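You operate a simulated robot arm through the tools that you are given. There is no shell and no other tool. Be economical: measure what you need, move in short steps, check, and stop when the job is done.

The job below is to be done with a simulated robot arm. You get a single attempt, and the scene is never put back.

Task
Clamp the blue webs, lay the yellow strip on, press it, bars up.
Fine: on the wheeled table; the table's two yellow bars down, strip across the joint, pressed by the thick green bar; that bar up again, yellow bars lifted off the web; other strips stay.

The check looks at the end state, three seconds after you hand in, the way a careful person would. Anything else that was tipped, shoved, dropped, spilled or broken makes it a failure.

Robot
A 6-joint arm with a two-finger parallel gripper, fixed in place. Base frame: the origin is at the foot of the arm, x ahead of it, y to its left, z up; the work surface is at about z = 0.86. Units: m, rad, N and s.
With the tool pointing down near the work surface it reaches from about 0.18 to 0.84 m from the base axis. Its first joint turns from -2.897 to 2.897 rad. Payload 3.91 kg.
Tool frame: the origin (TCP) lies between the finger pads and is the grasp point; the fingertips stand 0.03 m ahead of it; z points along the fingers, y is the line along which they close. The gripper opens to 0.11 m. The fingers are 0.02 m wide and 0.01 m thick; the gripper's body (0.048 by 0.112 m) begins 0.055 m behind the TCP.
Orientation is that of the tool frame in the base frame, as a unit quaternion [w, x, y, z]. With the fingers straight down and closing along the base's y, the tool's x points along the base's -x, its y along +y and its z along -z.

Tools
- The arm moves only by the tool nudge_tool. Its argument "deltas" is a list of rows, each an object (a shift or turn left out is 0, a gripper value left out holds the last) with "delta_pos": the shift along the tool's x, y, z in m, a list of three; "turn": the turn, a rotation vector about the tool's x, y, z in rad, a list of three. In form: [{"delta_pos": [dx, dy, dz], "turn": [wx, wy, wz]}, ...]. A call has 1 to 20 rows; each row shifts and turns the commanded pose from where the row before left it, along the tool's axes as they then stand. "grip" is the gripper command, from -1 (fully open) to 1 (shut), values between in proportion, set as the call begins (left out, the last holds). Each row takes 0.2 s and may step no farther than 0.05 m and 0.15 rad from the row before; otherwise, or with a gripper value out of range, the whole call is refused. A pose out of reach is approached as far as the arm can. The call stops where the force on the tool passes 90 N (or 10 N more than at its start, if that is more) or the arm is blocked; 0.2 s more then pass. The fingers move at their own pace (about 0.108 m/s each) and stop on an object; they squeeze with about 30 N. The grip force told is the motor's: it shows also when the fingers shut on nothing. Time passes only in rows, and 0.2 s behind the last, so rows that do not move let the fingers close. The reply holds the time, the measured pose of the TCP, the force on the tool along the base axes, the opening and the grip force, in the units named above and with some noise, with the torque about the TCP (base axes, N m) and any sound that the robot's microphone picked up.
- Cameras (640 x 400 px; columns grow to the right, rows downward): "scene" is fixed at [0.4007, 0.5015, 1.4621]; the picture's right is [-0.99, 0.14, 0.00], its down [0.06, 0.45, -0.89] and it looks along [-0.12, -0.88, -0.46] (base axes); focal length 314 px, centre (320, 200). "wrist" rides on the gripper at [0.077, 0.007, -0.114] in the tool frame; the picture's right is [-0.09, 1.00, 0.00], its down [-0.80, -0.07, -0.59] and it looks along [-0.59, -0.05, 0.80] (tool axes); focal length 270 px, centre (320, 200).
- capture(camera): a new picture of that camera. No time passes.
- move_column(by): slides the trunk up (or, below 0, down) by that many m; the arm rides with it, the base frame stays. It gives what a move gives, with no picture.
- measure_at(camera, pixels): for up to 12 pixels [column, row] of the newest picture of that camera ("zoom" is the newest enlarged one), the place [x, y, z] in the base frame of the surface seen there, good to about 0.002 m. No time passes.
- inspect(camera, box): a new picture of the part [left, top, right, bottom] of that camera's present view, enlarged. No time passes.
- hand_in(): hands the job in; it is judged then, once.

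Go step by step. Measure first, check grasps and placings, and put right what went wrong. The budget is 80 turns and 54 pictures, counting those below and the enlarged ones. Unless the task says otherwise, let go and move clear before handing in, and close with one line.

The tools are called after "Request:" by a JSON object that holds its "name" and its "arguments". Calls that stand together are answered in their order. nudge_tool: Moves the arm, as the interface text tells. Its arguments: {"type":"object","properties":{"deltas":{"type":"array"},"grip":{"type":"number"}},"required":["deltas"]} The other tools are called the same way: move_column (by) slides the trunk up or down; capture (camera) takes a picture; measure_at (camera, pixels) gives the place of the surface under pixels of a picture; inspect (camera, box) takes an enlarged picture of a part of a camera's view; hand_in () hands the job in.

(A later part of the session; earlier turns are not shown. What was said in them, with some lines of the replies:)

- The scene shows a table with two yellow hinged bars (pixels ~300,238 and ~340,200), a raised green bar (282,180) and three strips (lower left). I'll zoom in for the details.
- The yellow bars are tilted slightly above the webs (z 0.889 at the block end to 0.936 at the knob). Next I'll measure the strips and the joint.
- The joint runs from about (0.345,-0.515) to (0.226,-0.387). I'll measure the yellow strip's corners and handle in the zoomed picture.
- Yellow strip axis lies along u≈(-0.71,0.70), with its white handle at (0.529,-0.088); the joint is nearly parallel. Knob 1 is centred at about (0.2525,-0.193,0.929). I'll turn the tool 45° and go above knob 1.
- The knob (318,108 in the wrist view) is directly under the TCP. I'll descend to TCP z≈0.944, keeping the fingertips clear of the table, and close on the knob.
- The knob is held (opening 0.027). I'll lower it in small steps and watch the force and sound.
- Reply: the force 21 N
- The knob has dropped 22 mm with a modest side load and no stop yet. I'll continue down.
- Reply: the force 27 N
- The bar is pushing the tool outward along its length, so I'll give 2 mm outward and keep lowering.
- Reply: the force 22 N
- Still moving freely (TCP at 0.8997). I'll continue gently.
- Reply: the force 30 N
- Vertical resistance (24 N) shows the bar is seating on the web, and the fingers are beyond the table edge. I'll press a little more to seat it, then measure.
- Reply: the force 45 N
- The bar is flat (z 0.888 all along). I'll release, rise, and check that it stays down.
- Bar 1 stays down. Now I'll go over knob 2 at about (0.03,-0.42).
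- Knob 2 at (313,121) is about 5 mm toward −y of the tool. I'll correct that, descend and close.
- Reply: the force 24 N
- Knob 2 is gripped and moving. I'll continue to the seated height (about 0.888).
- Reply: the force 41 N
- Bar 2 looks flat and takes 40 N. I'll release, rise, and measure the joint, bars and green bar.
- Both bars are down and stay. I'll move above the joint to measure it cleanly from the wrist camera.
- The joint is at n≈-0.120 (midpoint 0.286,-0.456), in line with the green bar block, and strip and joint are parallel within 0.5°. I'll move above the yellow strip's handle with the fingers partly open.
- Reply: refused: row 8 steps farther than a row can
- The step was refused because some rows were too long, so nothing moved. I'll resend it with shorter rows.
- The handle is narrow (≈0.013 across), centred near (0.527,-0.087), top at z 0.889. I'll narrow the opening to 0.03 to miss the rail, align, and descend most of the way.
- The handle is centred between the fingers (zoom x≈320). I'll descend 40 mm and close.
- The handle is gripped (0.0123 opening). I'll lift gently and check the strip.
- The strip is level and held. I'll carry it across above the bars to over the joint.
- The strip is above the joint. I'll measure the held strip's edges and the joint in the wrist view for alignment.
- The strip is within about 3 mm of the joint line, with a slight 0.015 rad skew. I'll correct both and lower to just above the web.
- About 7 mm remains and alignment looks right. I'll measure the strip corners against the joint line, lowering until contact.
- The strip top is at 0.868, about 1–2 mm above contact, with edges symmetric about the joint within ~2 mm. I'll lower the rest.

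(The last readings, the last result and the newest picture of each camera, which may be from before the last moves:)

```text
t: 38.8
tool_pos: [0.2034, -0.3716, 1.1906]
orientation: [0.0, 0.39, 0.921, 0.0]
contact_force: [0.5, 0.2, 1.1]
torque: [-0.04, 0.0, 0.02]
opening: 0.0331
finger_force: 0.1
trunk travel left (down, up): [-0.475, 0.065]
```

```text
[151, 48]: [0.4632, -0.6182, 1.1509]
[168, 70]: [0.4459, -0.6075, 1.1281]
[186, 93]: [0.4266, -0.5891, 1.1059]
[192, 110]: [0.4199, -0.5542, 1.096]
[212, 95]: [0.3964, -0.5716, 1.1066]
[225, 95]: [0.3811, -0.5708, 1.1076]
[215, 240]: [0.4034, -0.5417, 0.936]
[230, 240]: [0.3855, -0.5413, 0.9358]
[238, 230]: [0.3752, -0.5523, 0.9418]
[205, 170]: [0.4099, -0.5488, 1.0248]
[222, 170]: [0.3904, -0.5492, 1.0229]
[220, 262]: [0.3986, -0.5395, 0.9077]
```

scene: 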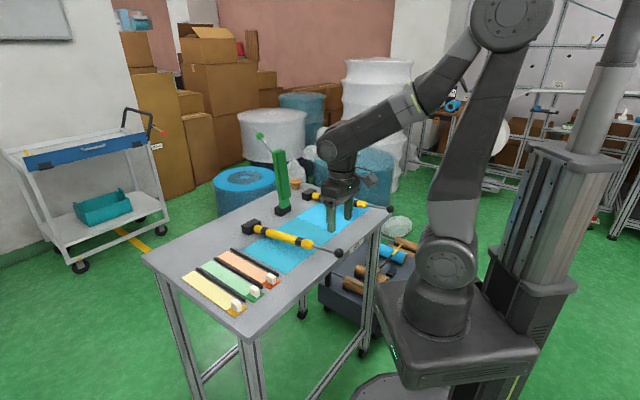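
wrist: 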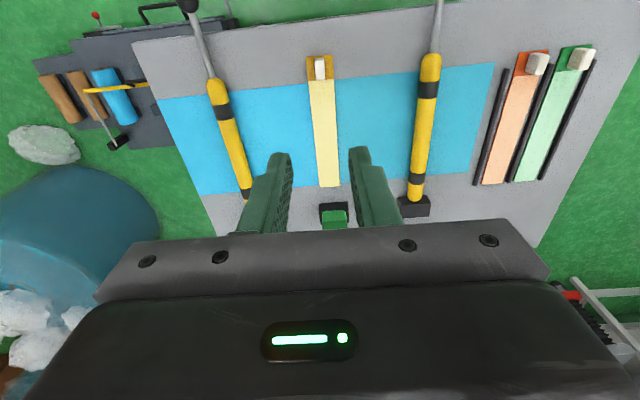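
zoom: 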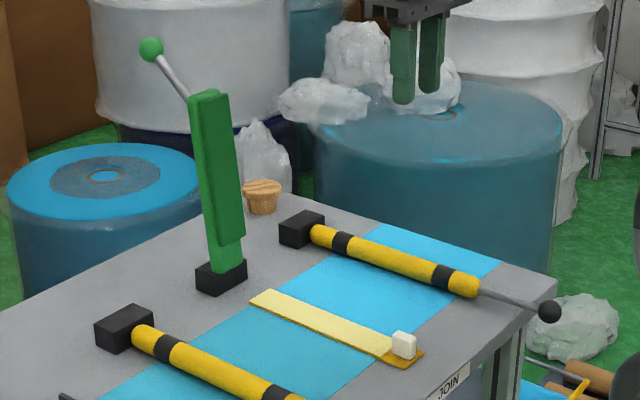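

The strip straddles the joint (centre n≈-0.119 near, -0.122 mid), and its handle sits clear at the front. The green bar's knob is at about (0.460,-0.628,1.145), and I'll approach it from above with the fingers open.

Request:
{"name": "nudge_tool", "arguments": {"deltas": [{"delta_pos": [0, 0, -0.04], "turn": [0, 0, -0.015]}, {"delta_pos": [0, 0, -0.03]}, {"delta_pos": [-0.045, 0, 0]}, {"delta_pos": [-0.045, 0, 0]}, {"delta_pos": [-0.045, 0, 0]}, {"delta_pos": [-0.045, 0, 0]}, {"delta_pos": [-0.045, 0, 0]}, {"delta_pos": [-0.045, 0, 0]}, {"delta_pos": [-0.045, 0, 0]}, {"delta_pos": [-0.045, 0, 0]}, {}], "grip": -0.2}}

Request:
{"name": "capture", "arguments": {"camera": "wrist"}}

Request:
{"name": "capture", "arguments": {"camera": "scene"}}

```text
t: 41.2
tool_pos: [0.4061, -0.5754, 1.2549]
orientation: [0.002, 0.383, 0.924, -0.001]
contact_force: [0.1, -0.3, 0.0]
torque: [0.03, 0.03, 0.01]
opening: 0.066
finger_force: 0.1
out of reach, approached as far as the arm can: row 9, 10
trunk travel left (down, up): [-0.475, 0.065]
```

```text
21 pictures are left
```

wrist: 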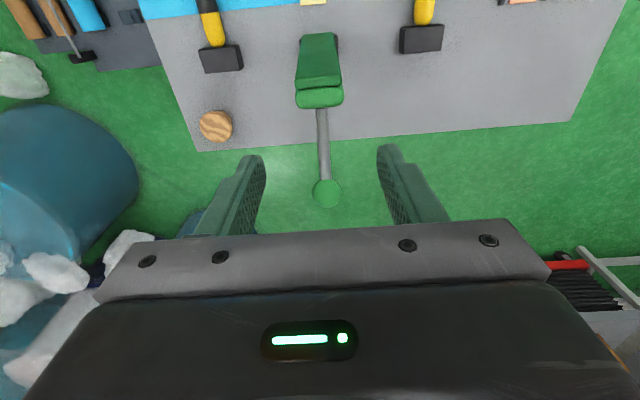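

```text
20 pictures are left
```

scene: 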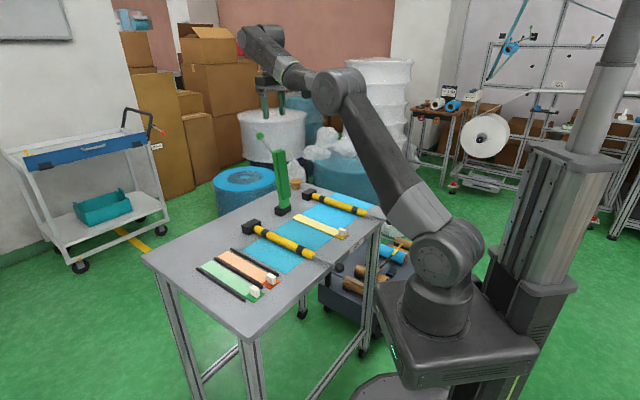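

The arm is at the limit of its reach at this height (s≈-0.694). Raising the trunk lifts the shoulder, so I'll do that and then re-approach lower.

Request:
{"name": "move_column", "arguments": {"by": 0.064}}

Request:
{"name": "nudge_tool", "arguments": {"deltas": [{"delta_pos": [0, 0, 0.035]}, {"delta_pos": [0, 0, 0.035]}, {}]}}

```text
t: 42.2
tool_pos: [0.4063, -0.577, 1.3175]
orientation: [0.001, 0.383, 0.924, -0.001]
contact_force: [0.1, 0.5, -0.1]
torque: [0.0, -0.01, 0.0]
opening: 0.0661
finger_force: 0.0
trunk travel left (down, up): [-0.539, 0.001]
```

```text
t: 43.0
tool_pos: [0.4043, -0.5757, 1.2471]
orientation: [0.001, 0.383, 0.924, -0.001]
contact_force: [-0.1, -0.3, 1.1]
torque: [0.01, 0.02, 0.01]
opening: 0.0658
finger_force: 0.0
trunk travel left (down, up): [-0.539, 0.001]
```

The knob is aligned laterally. I'll drop to z≈1.20 and extend 76 mm to be above it.

Request:
{"name": "nudge_tool", "arguments": {"deltas": [{"delta_pos": [0, 0, 0.04]}, {"delta_pos": [-0.026, 0, 0]}, {"delta_pos": [-0.025, 0, 0]}, {"delta_pos": [-0.025, 0, 0]}, {}]}}

Request:
{"name": "capture", "arguments": {"camera": "wrist"}}

```text
t: 44.2
tool_pos: [0.4567, -0.6243, 1.2044]
orientation: [0.002, 0.383, 0.924, -0.001]
contact_force: [-0.3, 0.0, -0.2]
torque: [0.05, 0.02, -0.01]
opening: 0.0661
finger_force: 0.1
out of reach, approached as far as the arm can: row 4
trunk travel left (down, up): [-0.539, 0.001]
```

```text
19 pictures are left
```

wrist: 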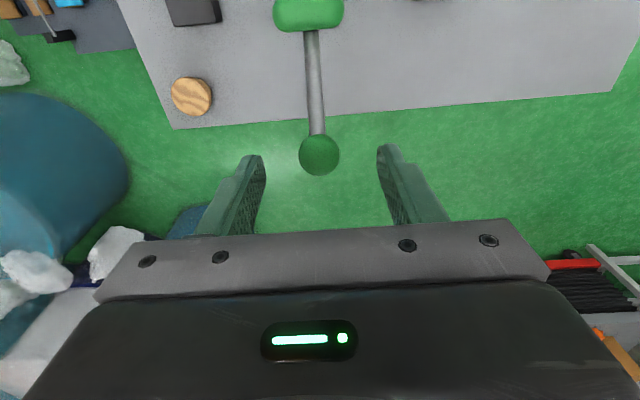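

The knob (319,155) is about 10 mm further out. I'll descend to grasp height, then extend the last 10 mm.

Request:
{"name": "nudge_tool", "arguments": {"deltas": [{"delta_pos": [0, 0, 0.025]}, {"delta_pos": [0, 0, 0.022]}, {"delta_pos": [-0.005, 0, 0]}, {"delta_pos": [-0.005, 0, 0]}, {}]}}

Request:
{"name": "inspect", "arguments": {"camera": "wrist", "box": [200, 80, 440, 240]}}

```text
t: 45.4
tool_pos: [0.4648, -0.6305, 1.1581]
orientation: [0.002, 0.383, 0.924, -0.001]
contact_force: [-1.1, 0.1, -0.5]
torque: [-0.01, -0.01, 0.0]
opening: 0.0657
finger_force: 0.0
trunk travel left (down, up): [-0.539, 0.001]
```

```text
2.50 times, centred on (320, 160) of wrist
```

zoom: 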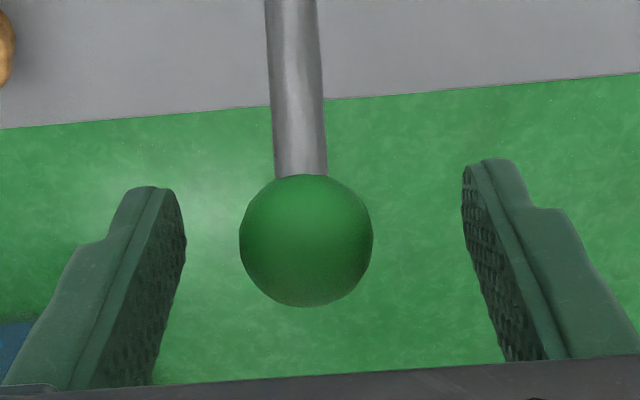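

The ball sits at the right place, 3 mm left of centre. I'll shift and close.

Request:
{"name": "nudge_tool", "arguments": {"deltas": [{"delta_pos": [0, -0.003, 0]}, {}]}}

Request:
{"name": "nudge_tool", "arguments": {"deltas": [{}, {}, {}], "grip": 1}}

```text
t: 46.0
tool_pos: [0.4624, -0.6321, 1.1589]
orientation: [0.001, 0.383, 0.924, 0.0]
contact_force: [0.0, -0.4, -0.5]
torque: [-0.01, 0.01, 0.0]
opening: 0.0661
finger_force: 0.1
trunk travel left (down, up): [-0.539, 0.001]
```

```text
t: 46.8
tool_pos: [0.4628, -0.6325, 1.159]
orientation: [0.001, 0.383, 0.924, 0.0]
contact_force: [1.0, 1.0, -0.4]
torque: [0.03, -0.07, 0.05]
opening: 0.0292
finger_force: 44.7
trunk travel left (down, up): [-0.539, 0.001]
```

The green knob is gripped. I'll start swinging it along its arc, checking the forces to confirm the pivot estimate.

Request:
{"name": "nudge_tool", "arguments": {"deltas": [{"delta_pos": [0.015, 0, -0.0055]}, {"delta_pos": [0.0154, 0, -0.0045]}, {"delta_pos": [0.0166, 0, -0.0038]}, {"delta_pos": [0.0167, 0, -0.003]}, {}]}}

```text
t: 48.0
tool_pos: [0.4159, -0.5849, 1.1763]
orientation: [0.001, 0.384, 0.923, -0.001]
contact_force: [2.8, -1.7, 11.7]
torque: [-0.25, -0.22, -0.05]
opening: 0.0293
finger_force: 44.8
trunk travel left (down, up): [-0.539, 0.001]
```

Forces are small (12 N). I'll continue along the arc with a slight outward correction.

Request:
{"name": "nudge_tool", "arguments": {"deltas": [{"delta_pos": [0.017, 0, -0.003]}, {"delta_pos": [0.0169, 0, -0.0017]}, {"delta_pos": [0.017, 0, 0.0003]}, {"delta_pos": [0.017, 0, 0.0015]}, {"delta_pos": [0.0168, 0, 0.0023]}, {"delta_pos": [0.0167, 0, 0.0033]}, {}]}}

```text
t: 49.6
tool_pos: [0.3445, -0.5137, 1.1729]
orientation: [0.002, 0.382, 0.924, -0.002]
contact_force: [1.0, 4.6, 13.1]
torque: [-0.47, -0.46, 0.03]
opening: 0.0295
finger_force: 45.2
trunk travel left (down, up): [-0.539, 0.001]
```

Going smoothly at θ≈77°. Continuing.

Request:
{"name": "nudge_tool", "arguments": {"deltas": [{"delta_pos": [0.0165, 0, 0.0035]}, {"delta_pos": [0.0162, 0, 0.0045]}, {"delta_pos": [0.0157, 0, 0.006]}, {"delta_pos": [0.0154, 0, 0.007]}, {"delta_pos": [0.015, 0, 0.008]}, {"delta_pos": [0.0143, 0, 0.0092]}, {"delta_pos": [0.0138, 0, 0.0099]}, {"delta_pos": [0.0132, 0, 0.0108]}, {}]}}

Request:
{"name": "capture", "arguments": {"camera": "scene"}}

```text
t: 51.6
tool_pos: [0.2596, -0.4297, 1.1138]
orientation: [0.002, 0.384, 0.923, -0.001]
contact_force: [1.8, 11.2, 6.0]
torque: [-0.35, -0.38, -0.09]
opening: 0.0296
finger_force: 44.7
trunk travel left (down, up): [-0.539, 0.001]
```

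```text
17 pictures are left
```

scene: 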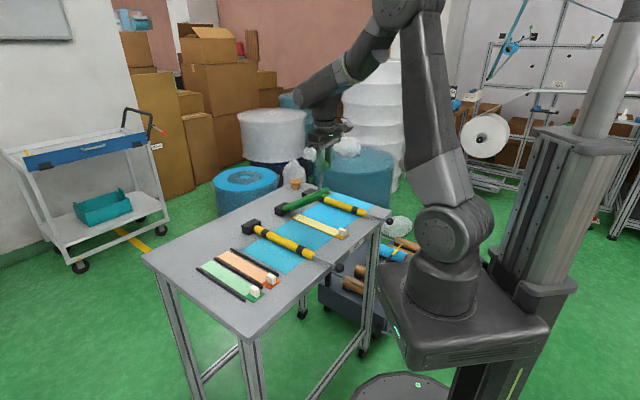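

The bar follows as modelled (θ≈49°). I'll continue down, finishing a bit short of contact.

Request:
{"name": "nudge_tool", "arguments": {"deltas": [{"delta_pos": [0.0124, 0, 0.0115]}, {"delta_pos": [0.0119, 0, 0.0123]}, {"delta_pos": [0.011, 0, 0.013]}, {"delta_pos": [0.0101, 0, 0.0137]}, {"delta_pos": [0.0094, 0, 0.0142]}, {"delta_pos": [0.0084, 0, 0.0148]}, {"delta_pos": [0.0075, 0, 0.0152]}, {"delta_pos": [0.0066, 0, 0.0157]}, {}]}}

Request:
{"name": "inspect", "arguments": {"camera": "scene", "box": [255, 150, 375, 250]}}

```text
t: 53.6
tool_pos: [0.2026, -0.3717, 1.0007]
orientation: [0.001, 0.384, 0.924, 0.0]
contact_force: [-11.8, 29.0, 8.2]
torque: [0.3, 0.17, 0.0]
opening: 0.0295
finger_force: 45.0
trunk travel left (down, up): [-0.539, 0.001]
```

```text
4.00 times, centred on (315, 200) of scene
```

zoom: 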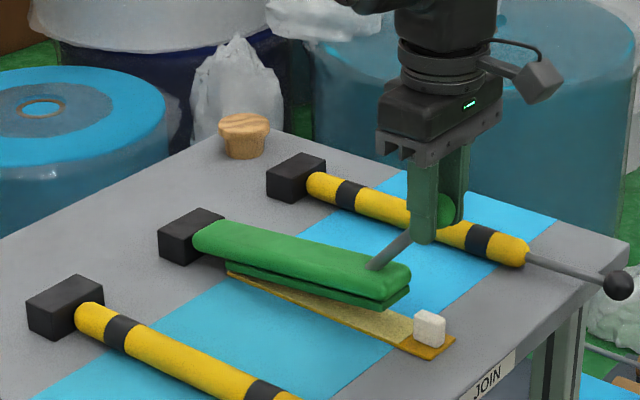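

A few degrees remain and the pad is clear of the white handle. I'll lower in small steps until it presses, easing outward by 3 mm.

Request:
{"name": "nudge_tool", "arguments": {"deltas": [{"delta_pos": [0.004, 0, 0.006]}, {"delta_pos": [0.003, 0, 0.006]}, {"delta_pos": [0.002, 0, 0.006]}, {}]}}

```text
t: 54.6
tool_pos: [0.1969, -0.3668, 0.9826]
orientation: [0.002, 0.384, 0.923, -0.002]
contact_force: [-13.8, 23.8, 6.9]
torque: [-0.22, -0.14, -0.01]
opening: 0.0295
finger_force: 45.1
trunk travel left (down, up): [-0.539, 0.001]
```

Request:
{"name": "nudge_tool", "arguments": {"deltas": [{"delta_pos": [0.003, 0, 0.005]}, {"delta_pos": [0.002, 0, 0.005]}, {"delta_pos": [0.001, 0, 0.003]}, {}]}}

Request:
{"name": "inspect", "arguments": {"camera": "scene", "box": [255, 150, 375, 250]}}

```text
t: 55.6
tool_pos: [0.194, -0.3633, 0.9688]
orientation: [0.003, 0.383, 0.924, -0.002]
contact_force: [3.6, 14.5, 7.7]
torque: [-0.29, -0.47, 0.07]
opening: 0.0296
finger_force: 45.1
trunk travel left (down, up): [-0.539, 0.001]
```

```text
4.00 times, centred on (315, 200) of scene
```

zoom: 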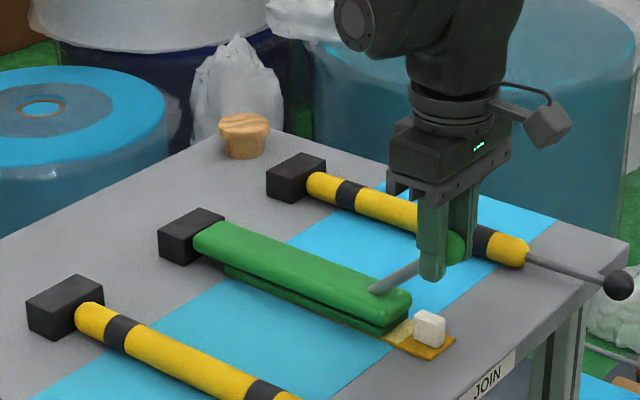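

Almost touching. I'll continue pressing down gently.

Request:
{"name": "nudge_tool", "arguments": {"deltas": [{"delta_pos": [0, 0, 0.004]}, {"delta_pos": [0, 0, 0.003]}, {"delta_pos": [0, 0, 0.003]}, {}]}}

```text
t: 56.6
tool_pos: [0.1947, -0.3644, 0.9627]
orientation: [0.004, 0.383, 0.924, -0.005]
contact_force: [10.4, 6.8, 75.9]
torque: [0.15, -0.19, 0.01]
opening: 0.03
finger_force: 45.0
trunk travel left (down, up): [-0.539, 0.001]
```

The bar now presses with 76 N. I'll hold for about a second and a half and look.

Request:
{"name": "nudge_tool", "arguments": {"deltas": [{}, {}, {}, {}, {}, {}, {}]}}

Request:
{"name": "inspect", "arguments": {"camera": "scene", "box": [255, 150, 375, 250]}}

```text
t: 58.2
tool_pos: [0.1929, -0.3655, 0.9634]
orientation: [0.005, 0.383, 0.924, -0.003]
contact_force: [13.0, 2.8, 70.1]
torque: [0.04, -0.2, 0.01]
opening: 0.0297
finger_force: 45.2
trunk travel left (down, up): [-0.539, 0.001]
```

```text
4.00 times, centred on (315, 200) of scene
```

zoom: 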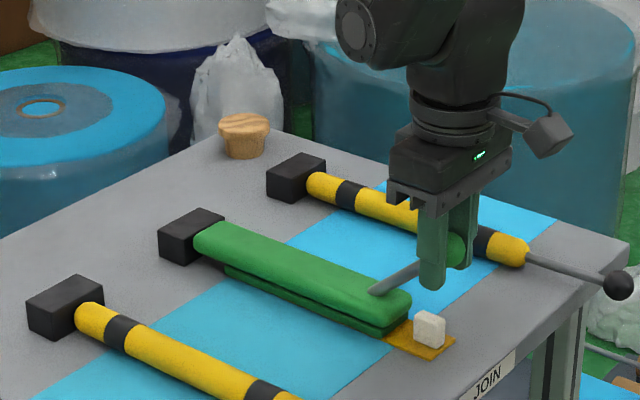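

Pressed fully across the joint. Now I'll raise the bar by reversing the arc, first the last part, checking that the strip stays.

Request:
{"name": "nudge_tool", "arguments": {"deltas": [{"delta_pos": [0, 0, -0.005]}, {"delta_pos": [0, 0, -0.005]}, {"delta_pos": [-0.001, 0, -0.003]}, {"delta_pos": [-0.002, 0, -0.005]}, {"delta_pos": [-0.003, 0, -0.005]}, {"delta_pos": [-0.002, 0, -0.006]}, {"delta_pos": [-0.003, 0, -0.006]}, {"delta_pos": [-0.004, 0, -0.006]}, {"delta_pos": [-0.0066, 0, -0.0157]}, {"delta_pos": [-0.0075, 0, -0.0152]}, {}]}}

Request:
{"name": "inspect", "arguments": {"camera": "scene", "box": [255, 150, 375, 250]}}

```text
t: 60.6
tool_pos: [0.2159, -0.3859, 1.0342]
orientation: [0.002, 0.383, 0.924, -0.002]
contact_force: [0.7, 13.5, -0.3]
torque: [0.62, 0.38, 0.01]
opening: 0.0295
finger_force: 45.1
trunk travel left (down, up): [-0.539, 0.001]
```

```text
4.00 times, centred on (315, 200) of scene
```

zoom: 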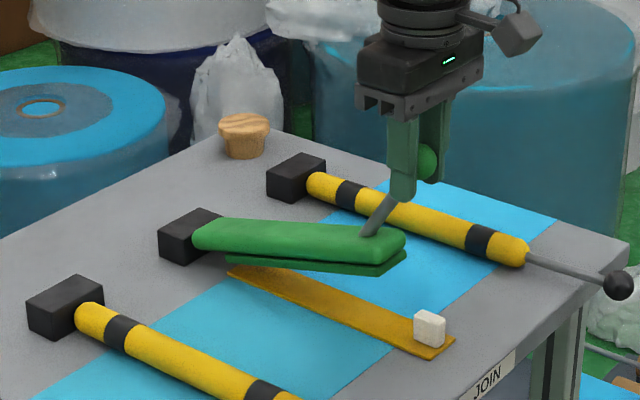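

The strip turned solid amber (pressed) and stayed put. Continuing to raise the bar.

Request:
{"name": "nudge_tool", "arguments": {"deltas": [{"delta_pos": [-0.0084, 0, -0.0148]}, {"delta_pos": [-0.0094, 0, -0.0142]}, {"delta_pos": [-0.0101, 0, -0.0137]}, {"delta_pos": [-0.011, 0, -0.013]}, {"delta_pos": [-0.0119, 0, -0.0123]}, {"delta_pos": [-0.0124, 0, -0.0115]}, {"delta_pos": [-0.0132, 0, -0.0108]}, {"delta_pos": [-0.0138, 0, -0.0099]}, {"delta_pos": [-0.0143, 0, -0.0092]}, {"delta_pos": [-0.015, 0, -0.008]}, {"delta_pos": [-0.0154, 0, -0.007]}, {"delta_pos": [-0.0157, 0, -0.006]}, {"delta_pos": [-0.0162, 0, -0.0045]}, {"delta_pos": [-0.0165, 0, -0.0035]}, {}]}}

```text
t: 63.8
tool_pos: [0.347, -0.5169, 1.1694]
orientation: [0.0, 0.382, 0.924, 0.0]
contact_force: [7.2, 4.9, -31.0]
torque: [0.85, 0.66, 0.11]
opening: 0.0293
finger_force: 45.0
trunk travel left (down, up): [-0.539, 0.001]
```

The tool is being pulled down by 31 N, meaning the ball shifted a few mm in the fingers. I'll lower 4 mm while continuing backward.

Request:
{"name": "nudge_tool", "arguments": {"deltas": [{"delta_pos": [-0.0167, 0, -0.001]}, {"delta_pos": [-0.0168, 0, -0.0005]}, {"delta_pos": [-0.017, 0, 0.0]}, {"delta_pos": [-0.017, 0, 0.0003]}, {"delta_pos": [-0.0169, 0, 0.002]}, {"delta_pos": [-0.017, 0, 0.003]}, {}]}}

```text
t: 65.4
tool_pos: [0.4169, -0.586, 1.1727]
orientation: [0.005, 0.382, 0.924, -0.004]
contact_force: [9.8, 3.9, 28.6]
torque: [-0.1, -0.19, 0.09]
opening: 0.0294
finger_force: 45.1
trunk travel left (down, up): [-0.539, 0.001]
```

Now it's slightly low (+29 N). I'll ease up 2 mm and finish swinging to the original rest position.

Request:
{"name": "nudge_tool", "arguments": {"deltas": [{"delta_pos": [-0.0167, 0, 0.001]}, {"delta_pos": [-0.0166, 0, 0.0028]}, {"delta_pos": [-0.0154, 0, 0.0042]}, {"delta_pos": [-0.015, 0, 0.0055]}, {}]}}

Request:
{"name": "inspect", "arguments": {"camera": "scene", "box": [230, 70, 390, 250]}}

```text
t: 66.6
tool_pos: [0.4614, -0.6316, 1.1534]
orientation: [0.001, 0.382, 0.924, -0.001]
contact_force: [6.5, 6.2, 2.2]
torque: [0.23, 0.23, 0.01]
opening: 0.0295
finger_force: 45.2
trunk travel left (down, up): [-0.539, 0.001]
```

```text
2.22 times, centred on (310, 160) of scene
```

zoom: 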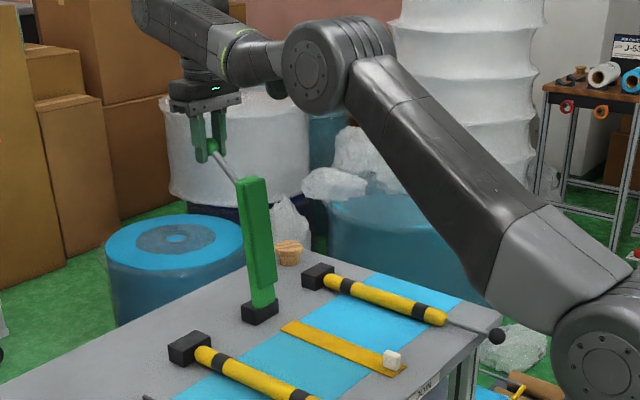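

The green bar is back in its upright rest position. I'll open, rise clear of the ball, and retract over the table.

Request:
{"name": "nudge_tool", "arguments": {"deltas": [{}, {}, {}], "grip": -0.3}}

Request:
{"name": "nudge_tool", "arguments": {"deltas": [{"delta_pos": [0, 0, -0.02]}, {"delta_pos": [0, 0, -0.02]}, {"delta_pos": [0.005, 0, -0.02]}, {"delta_pos": [0.045, 0, 0]}, {"delta_pos": [0.045, 0, 0]}, {"delta_pos": [0.045, 0, 0]}, {"delta_pos": [0.045, 0, 0]}, {"delta_pos": [0.045, 0, 0]}, {"delta_pos": [0.045, 0, 0]}, {"delta_pos": [0.045, 0, 0]}, {}]}}

Request:
{"name": "capture", "arguments": {"camera": "scene"}}

```text
t: 67.4
tool_pos: [0.4612, -0.6328, 1.1553]
orientation: [0.001, 0.383, 0.924, -0.001]
contact_force: [-0.1, -0.4, -0.1]
torque: [0.0, 0.06, -0.03]
opening: 0.0713
finger_force: 0.0
trunk travel left (down, up): [-0.539, 0.001]
```

```text
t: 69.8
tool_pos: [0.2313, -0.4023, 1.2114]
orientation: [0.001, 0.382, 0.924, -0.001]
contact_force: [-0.1, -0.6, 0.7]
torque: [0.01, 0.03, 0.0]
opening: 0.0716
finger_force: 0.0
out of reach, approached as far as the arm can: row 2
trunk travel left (down, up): [-0.539, 0.001]
```

```text
11 pictures are left
```

scene: 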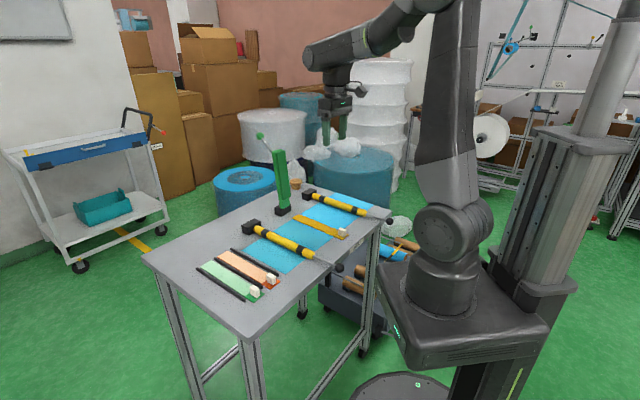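

The green bar stands upright by itself and the strip is in place. I'll restore the trunk height and go to knob 1 to lift the first yellow bar.

Request:
{"name": "move_column", "arguments": {"by": -0.064}}

Request:
{"name": "nudge_tool", "arguments": {"deltas": [{"delta_pos": [0.035, 0.03, 0]}, {"delta_pos": [0.035, 0.03, 0]}, {"delta_pos": [0.034, 0.034, 0]}, {"delta_pos": [0.034, 0.034, 0]}, {"delta_pos": [0, 0.033, 0.03]}, {"delta_pos": [0, 0, 0.045]}, {"delta_pos": [0, 0, 0.045]}, {}], "grip": -0.2}}

Request:
{"name": "capture", "arguments": {"camera": "wrist"}}

```text
t: 70.9
tool_pos: [0.2322, -0.4024, 1.1463]
orientation: [0.002, 0.383, 0.924, 0.0]
contact_force: [-0.7, 0.4, -0.4]
torque: [-0.03, 0.02, 0.0]
opening: 0.0714
finger_force: 0.1
trunk travel left (down, up): [-0.475, 0.065]
```

```text
t: 72.7
tool_pos: [0.2527, -0.191, 1.0267]
orientation: [0.002, 0.383, 0.924, -0.001]
contact_force: [0.5, -0.3, -0.6]
torque: [-0.03, 0.0, -0.03]
opening: 0.0661
finger_force: 0.0
trunk travel left (down, up): [-0.475, 0.065]
```

```text
10 pictures are left
```

wrist: 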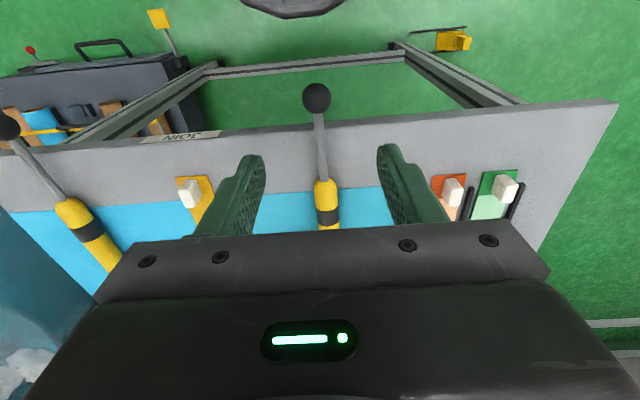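

Knob 1 at (316,98) is 4 mm to −y. I'll align, descend to z≈0.890, and grip.

Request:
{"name": "nudge_tool", "arguments": {"deltas": [{"delta_pos": [0.003, -0.004, 0.03]}, {"delta_pos": [0, 0, 0.04]}, {"delta_pos": [0, 0, 0.04]}, {"delta_pos": [0, 0, 0.026]}, {}]}}

Request:
{"name": "nudge_tool", "arguments": {"deltas": [{}, {}, {}], "grip": 1}}

Request:
{"name": "nudge_tool", "arguments": {"deltas": [{"delta_pos": [0, 0, -0.006]}, {"delta_pos": [0, 0, -0.006]}, {"delta_pos": [-0.0005, 0, -0.008]}, {"delta_pos": [-0.0005, 0, -0.008]}, {"delta_pos": [-0.001, 0, -0.008]}, {}]}}

```text
t: 73.9
tool_pos: [0.2442, -0.1936, 0.8888]
orientation: [0.001, 0.383, 0.924, -0.001]
contact_force: [-0.4, 1.1, -0.4]
torque: [-0.01, 0.0, 0.03]
opening: 0.0658
finger_force: 0.2
trunk travel left (down, up): [-0.475, 0.065]
```

```text
t: 74.7
tool_pos: [0.2477, -0.1906, 0.889]
orientation: [0.002, 0.384, 0.923, -0.004]
contact_force: [32.1, 40.5, -1.2]
torque: [0.72, -0.23, 0.37]
opening: 0.027
finger_force: 44.8
trunk travel left (down, up): [-0.475, 0.065]
```

```text
t: 76.1
tool_pos: [0.2495, -0.1926, 0.9266]
orientation: [0.002, 0.383, 0.924, -0.003]
contact_force: [36.5, 27.7, -1.2]
torque: [0.62, -0.09, 0.01]
opening: 0.0271
finger_force: 45.1
trunk travel left (down, up): [-0.475, 0.065]
```

Lifting fine, with some sideways load. I'll ease +4 mm in y and lift a little higher.

Request:
{"name": "nudge_tool", "arguments": {"deltas": [{"delta_pos": [0, 0.004, 0]}, {"delta_pos": [-0.001, 0, -0.009]}, {"delta_pos": [-0.0012, 0, -0.009]}, {"delta_pos": [-0.0015, 0, -0.009]}, {"delta_pos": [-0.0018, 0, -0.009]}, {}]}}

Request:
{"name": "nudge_tool", "arguments": {"deltas": [{}, {}, {}], "grip": -0.3}}

Request:
{"name": "nudge_tool", "arguments": {"deltas": [{"delta_pos": [0, 0, -0.04]}, {"delta_pos": [0, 0, -0.04]}, {"delta_pos": [0, 0, -0.03]}, {}]}}

Request:
{"name": "inspect", "arguments": {"camera": "scene", "box": [230, 170, 390, 270]}}

```text
t: 77.5
tool_pos: [0.2521, -0.1965, 0.964]
orientation: [0.003, 0.382, 0.924, -0.001]
contact_force: [-0.2, -0.4, -0.2]
torque: [0.03, 0.04, 0.02]
opening: 0.0001
finger_force: 38.2
trunk travel left (down, up): [-0.475, 0.065]
```

```text
t: 78.3
tool_pos: [0.2527, -0.1951, 0.9623]
orientation: [0.002, 0.384, 0.924, 0.0]
contact_force: [0.6, -0.2, -0.3]
torque: [-0.02, 0.0, 0.01]
opening: 0.0717
finger_force: 0.0
trunk travel left (down, up): [-0.475, 0.065]
```

```text
t: 79.3
tool_pos: [0.2533, -0.1962, 1.0739]
orientation: [0.001, 0.383, 0.924, -0.001]
contact_force: [-0.3, -0.1, 0.5]
torque: [0.03, 0.0, -0.02]
opening: 0.0716
finger_force: 0.1
trunk travel left (down, up): [-0.475, 0.065]
```

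```text
4.00 times, centred on (310, 220) of scene
```

zoom: 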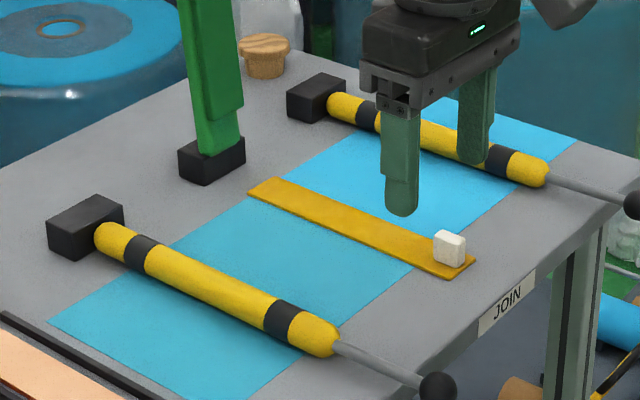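

The ball slipped out of the fingers partway. I'll measure where the bar is now.

Request:
{"name": "measure_at", "arguments": {"camera": "zoom", "pixels": [[110, 235], [200, 268], [325, 330], [437, 383], [340, 95], [535, 170], [632, 203], [370, 355]]}}

```text
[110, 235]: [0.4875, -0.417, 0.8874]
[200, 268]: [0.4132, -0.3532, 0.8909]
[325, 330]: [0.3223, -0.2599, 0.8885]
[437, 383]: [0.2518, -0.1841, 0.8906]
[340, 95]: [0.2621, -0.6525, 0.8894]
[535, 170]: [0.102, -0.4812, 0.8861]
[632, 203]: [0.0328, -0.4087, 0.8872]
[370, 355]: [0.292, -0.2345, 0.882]
```

The bar settled back flat, so the grip must have been too shallow and side-loaded. I'll check the table edge to see whether I can grip deeper.

Request:
{"name": "measure_at", "arguments": {"camera": "zoom", "pixels": [[490, 280], [500, 290], [480, 300], [460, 310], [470, 320], [450, 335], [430, 345], [420, 360], [510, 285], [540, 255]]}}

Request:
{"name": "capture", "arguments": {"camera": "wrist"}}

```text
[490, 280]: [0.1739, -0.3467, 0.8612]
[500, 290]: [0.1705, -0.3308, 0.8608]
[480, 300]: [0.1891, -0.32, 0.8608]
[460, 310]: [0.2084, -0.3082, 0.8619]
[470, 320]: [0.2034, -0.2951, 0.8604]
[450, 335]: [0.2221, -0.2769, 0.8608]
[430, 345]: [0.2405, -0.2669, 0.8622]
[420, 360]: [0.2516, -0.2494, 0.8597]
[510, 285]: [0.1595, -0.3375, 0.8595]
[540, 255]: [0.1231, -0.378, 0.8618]
```

```text
8 pictures are left
```

wrist: 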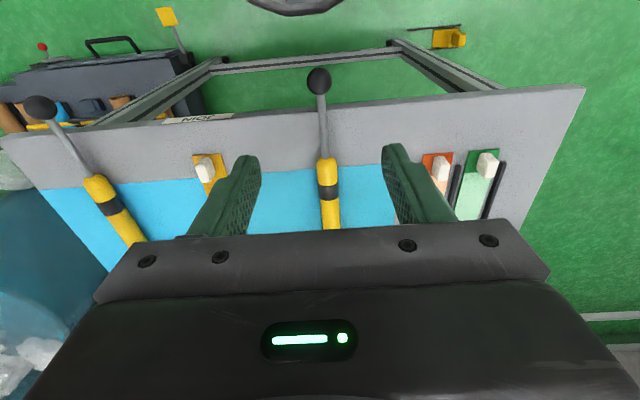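

Request:
{"name": "measure_at", "arguments": {"camera": "wrist", "pixels": [[318, 80], [310, 80], [326, 80], [300, 114], [340, 110], [300, 118], [340, 114], [321, 110]]}}

```text
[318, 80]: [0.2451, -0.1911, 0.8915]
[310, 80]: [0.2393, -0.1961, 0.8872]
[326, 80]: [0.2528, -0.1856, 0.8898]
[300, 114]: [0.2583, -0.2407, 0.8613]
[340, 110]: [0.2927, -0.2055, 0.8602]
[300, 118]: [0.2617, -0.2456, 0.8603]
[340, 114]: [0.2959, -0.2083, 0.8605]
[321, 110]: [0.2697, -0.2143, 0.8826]
```

The knob is at (0.245,-0.191,0.878), well beyond the table edge (≥3 cm), so a deep grip is safe. I'll descend with the ball at the TCP.

Request:
{"name": "nudge_tool", "arguments": {"deltas": [{"delta_pos": [0.009, -0.002, 0.04]}, {"delta_pos": [0, 0, 0.04]}, {"delta_pos": [0, 0, 0.04]}, {"delta_pos": [0, 0, 0.04]}, {"delta_pos": [0, 0, 0.038]}, {}], "grip": -0.2}}

Request:
{"name": "nudge_tool", "arguments": {"deltas": [{}, {}, {}], "grip": 1}}

```text
t: 80.7
tool_pos: [0.2451, -0.191, 0.8778]
orientation: [0.002, 0.382, 0.924, -0.001]
contact_force: [-0.2, 0.1, -0.4]
torque: [-0.06, -0.02, -0.01]
opening: 0.0661
finger_force: 0.0
trunk travel left (down, up): [-0.475, 0.065]
```

```text
t: 81.5
tool_pos: [0.2467, -0.1905, 0.8788]
orientation: [0.002, 0.383, 0.924, -0.001]
contact_force: [7.0, 10.9, -1.5]
torque: [0.04, -0.04, 0.13]
opening: 0.0273
finger_force: 45.1
trunk travel left (down, up): [-0.475, 0.065]
```

A solid grip with little side load. Lifting along the arc.

Request:
{"name": "nudge_tool", "arguments": {"deltas": [{"delta_pos": [0, 0.001, -0.005]}, {"delta_pos": [0, 0, -0.005]}, {"delta_pos": [-0.0006, 0, -0.01]}, {"delta_pos": [-0.0007, 0, -0.01]}, {"delta_pos": [-0.001, 0, -0.01]}, {}]}}

Request:
{"name": "nudge_tool", "arguments": {"deltas": [{"delta_pos": [-0.0012, 0, -0.01]}, {"delta_pos": [-0.0016, 0, -0.01]}, {"delta_pos": [-0.0018, 0, -0.008]}, {}]}}

```text
t: 82.9
tool_pos: [0.2482, -0.1908, 0.9153]
orientation: [0.003, 0.383, 0.924, -0.001]
contact_force: [4.1, -4.7, -0.1]
torque: [-0.05, 0.01, -0.01]
opening: 0.0272
finger_force: 45.3
trunk travel left (down, up): [-0.475, 0.065]
```

```text
t: 83.9
tool_pos: [0.2496, -0.1915, 0.9417]
orientation: [0.0, 0.384, 0.923, 0.0]
contact_force: [-7.0, 5.0, -43.1]
torque: [0.26, 0.31, 0.03]
opening: 0.0271
finger_force: 45.1
trunk travel left (down, up): [-0.475, 0.065]
```

A 43 N downward pull at z≈0.94: the bar is at its upper stop (the original position). I'll ease off, release, and check whether it stays up.

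Request:
{"name": "nudge_tool", "arguments": {"deltas": [{"delta_pos": [0, 0, 0.003]}, {}, {}]}}

Request:
{"name": "nudge_tool", "arguments": {"deltas": [{}, {}, {}], "grip": -0.2}}

Request:
{"name": "nudge_tool", "arguments": {"deltas": [{"delta_pos": [0, 0, -0.04]}, {"delta_pos": [0, 0, -0.04]}, {"delta_pos": [0, 0, -0.04]}, {}]}}

Request:
{"name": "capture", "arguments": {"camera": "wrist"}}

Request:
{"name": "measure_at", "arguments": {"camera": "wrist", "pixels": [[318, 80], [318, 90], [318, 100], [318, 110], [318, 118]]}}

```text
t: 84.7
tool_pos: [0.2484, -0.1931, 0.9401]
orientation: [0.002, 0.383, 0.924, -0.001]
contact_force: [-6.4, 17.5, -4.5]
torque: [0.63, 0.53, 0.06]
opening: 0.027
finger_force: 44.8
trunk travel left (down, up): [-0.475, 0.065]
```

```text
t: 85.5
tool_pos: [0.2501, -0.1948, 0.94]
orientation: [0.002, 0.383, 0.924, -0.002]
contact_force: [-0.4, 0.6, -0.2]
torque: [-0.02, -0.01, -0.01]
opening: 0.0661
finger_force: 0.1
trunk travel left (down, up): [-0.475, 0.065]
```

```text
t: 86.5
tool_pos: [0.2495, -0.1922, 1.0579]
orientation: [0.002, 0.383, 0.924, -0.001]
contact_force: [0.2, 0.0, -0.4]
torque: [-0.02, 0.02, -0.01]
opening: 0.0659
finger_force: 0.0
trunk travel left (down, up): [-0.475, 0.065]
```

```text
7 pictures are left
```

wrist: 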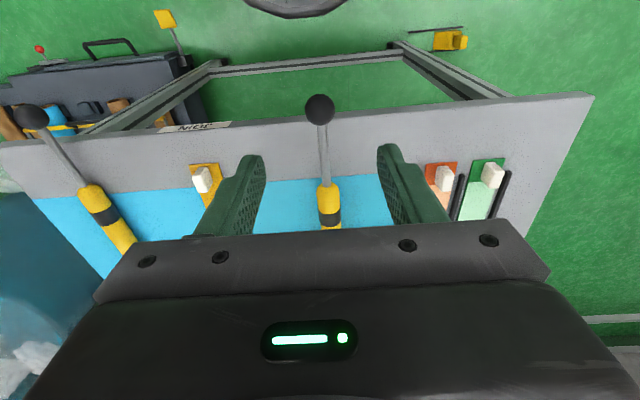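

```text
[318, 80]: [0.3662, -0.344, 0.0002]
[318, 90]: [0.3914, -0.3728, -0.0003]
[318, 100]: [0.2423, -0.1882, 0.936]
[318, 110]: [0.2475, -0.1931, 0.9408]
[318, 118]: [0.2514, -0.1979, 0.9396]
```

Bar 1 stays up (knob top z 0.941, as at the start). Now to knob 2.

Request:
{"name": "nudge_tool", "arguments": {"deltas": [{"delta_pos": [0, -0.04, 0]}, {"delta_pos": [0, -0.04, 0]}, {"delta_pos": [0, -0.04, 0]}, {"delta_pos": [0, -0.04, 0]}, {"delta_pos": [0, -0.04, 0]}, {"delta_pos": [0, -0.04, 0]}, {"delta_pos": [0, -0.04, 0]}, {"delta_pos": [0, -0.04, 0]}, {}]}}

Request:
{"name": "capture", "arguments": {"camera": "wrist"}}

Request:
{"name": "measure_at", "arguments": {"camera": "wrist", "pixels": [[318, 82], [318, 88], [318, 94], [312, 88], [324, 88]]}}

```text
t: 88.5
tool_pos: [0.0215, -0.4222, 1.0569]
orientation: [0.002, 0.382, 0.924, -0.001]
contact_force: [0.8, -0.2, -0.1]
torque: [0.0, 0.0, 0.01]
opening: 0.0662
finger_force: 0.0
trunk travel left (down, up): [-0.475, 0.065]
```

```text
6 pictures are left
```

wrist: 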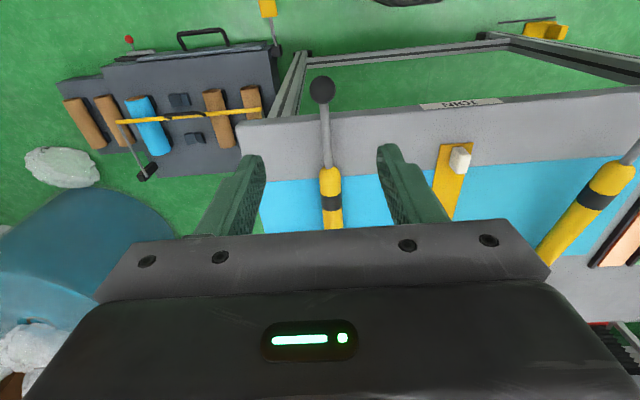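

```text
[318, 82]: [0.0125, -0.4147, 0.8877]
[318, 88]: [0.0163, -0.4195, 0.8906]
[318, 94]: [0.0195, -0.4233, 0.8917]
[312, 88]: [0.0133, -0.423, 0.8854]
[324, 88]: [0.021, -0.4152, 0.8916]
```

Knob 2 is at (322,90). I'll align (+4 mm x, +2 mm y), descend deep and grip.

Request:
{"name": "nudge_tool", "arguments": {"deltas": [{"delta_pos": [0.004, 0.0023, 0.04]}, {"delta_pos": [0, 0, 0.04]}, {"delta_pos": [0, 0, 0.04]}, {"delta_pos": [0, 0, 0.04]}, {"delta_pos": [0, 0, 0.018]}, {}]}}

Request:
{"name": "nudge_tool", "arguments": {"deltas": [{}, {}, {}], "grip": 1}}

Request:
{"name": "nudge_tool", "arguments": {"deltas": [{"delta_pos": [0, 0, -0.005]}, {"delta_pos": [0, 0, -0.005]}, {"delta_pos": [-0.0006, 0, -0.01]}, {"delta_pos": [-0.0007, 0, -0.01]}, {"delta_pos": [-0.001, 0, -0.01]}, {"delta_pos": [-0.0012, 0, -0.009]}, {}]}}

```text
t: 89.9
tool_pos: [0.0226, -0.4138, 0.8818]
orientation: [0.001, 0.383, 0.924, -0.001]
contact_force: [-1.1, 0.5, 0.8]
torque: [0.02, 0.01, 0.01]
opening: 0.0659
finger_force: 0.0
trunk travel left (down, up): [-0.475, 0.065]
```

```text
t: 90.7
tool_pos: [0.0194, -0.4161, 0.8823]
orientation: [0.002, 0.383, 0.924, -0.002]
contact_force: [-19.0, -14.0, 0.8]
torque: [-0.6, -0.08, -0.23]
opening: 0.0277
finger_force: 44.7
trunk travel left (down, up): [-0.475, 0.065]
```

```text
t: 92.3
tool_pos: [0.0222, -0.4184, 0.9309]
orientation: [0.002, 0.382, 0.924, 0.001]
contact_force: [-12.6, -3.0, -0.4]
torque: [0.73, 0.61, -0.02]
opening: 0.0271
finger_force: 44.8
trunk travel left (down, up): [-0.475, 0.065]
```

Lifted to nearly the stop. A few mm more, then release.

Request:
{"name": "nudge_tool", "arguments": {"deltas": [{"delta_pos": [-0.0005, 0, -0.003]}, {"delta_pos": [-0.0005, 0, -0.003]}, {}]}}

Request:
{"name": "nudge_tool", "arguments": {"deltas": [{}, {}, {}], "grip": -0.2}}

Request:
{"name": "nudge_tool", "arguments": {"deltas": [{"delta_pos": [0, 0, -0.04]}, {"delta_pos": [0, 0, -0.04]}, {"delta_pos": [0, 0, -0.04]}, {"delta_pos": [0, 0, -0.04]}, {"delta_pos": [0, 0, -0.04]}, {"delta_pos": [0, 0, -0.04]}, {}]}}

Request:
{"name": "inspect", "arguments": {"camera": "scene", "box": [230, 120, 400, 280]}}

Request:
{"name": "measure_at", "arguments": {"camera": "zoom", "pixels": [[178, 268], [305, 308], [377, 330], [325, 190], [440, 210], [508, 222], [340, 272], [183, 40]]}}

```text
t: 93.1
tool_pos: [0.0237, -0.4199, 0.9364]
orientation: [0.002, 0.383, 0.924, 0.001]
contact_force: [-14.8, 2.5, -39.5]
torque: [0.1, 0.17, -0.05]
opening: 0.0278
finger_force: 45.7
trunk travel left (down, up): [-0.475, 0.065]
```

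```text
t: 93.9
tool_pos: [0.0254, -0.4195, 0.9379]
orientation: [0.002, 0.383, 0.924, -0.002]
contact_force: [0.6, 0.9, -0.3]
torque: [0.03, 0.02, 0.0]
opening: 0.066
finger_force: 0.0
trunk travel left (down, up): [-0.475, 0.065]
```

```text
t: 95.5
tool_pos: [0.0273, -0.4168, 1.1792]
orientation: [0.002, 0.383, 0.924, -0.001]
contact_force: [0.7, 0.0, 0.4]
torque: [-0.03, 0.01, 0.0]
opening: 0.0659
finger_force: 0.1
trunk travel left (down, up): [-0.475, 0.065]
```

```text
2.50 times, centred on (315, 200) of scene
```

zoom: 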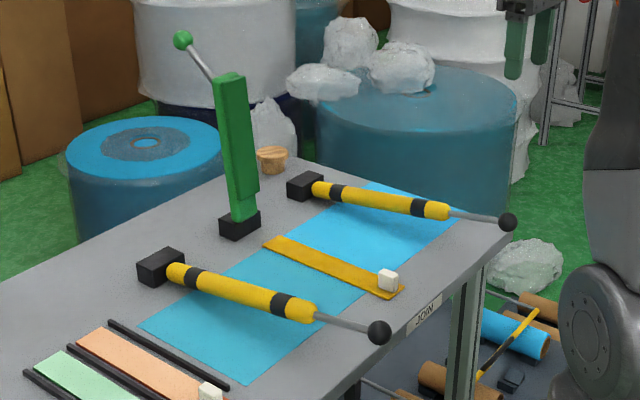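

```text
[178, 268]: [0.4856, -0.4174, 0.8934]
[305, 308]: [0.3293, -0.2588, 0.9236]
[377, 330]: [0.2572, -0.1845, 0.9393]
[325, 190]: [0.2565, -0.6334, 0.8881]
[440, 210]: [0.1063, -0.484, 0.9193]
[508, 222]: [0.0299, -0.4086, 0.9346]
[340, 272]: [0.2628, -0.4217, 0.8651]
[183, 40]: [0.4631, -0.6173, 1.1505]
```

Both yellow bars are up again (knobs at z 0.939 and 0.935). The green bar is upright at its start position, the pressed strip lies across the joint, the other strips are untouched, and the arm is clear. Handing in.

Request:
{"name": "hand_in", "arguments": {}}

```text
The job is handed in.
```

The yellow strip lies pressed across the joint, and both yellow bars and the green bar are up again; the other strips are where they were. I handed the job in and have not seen the check's result.
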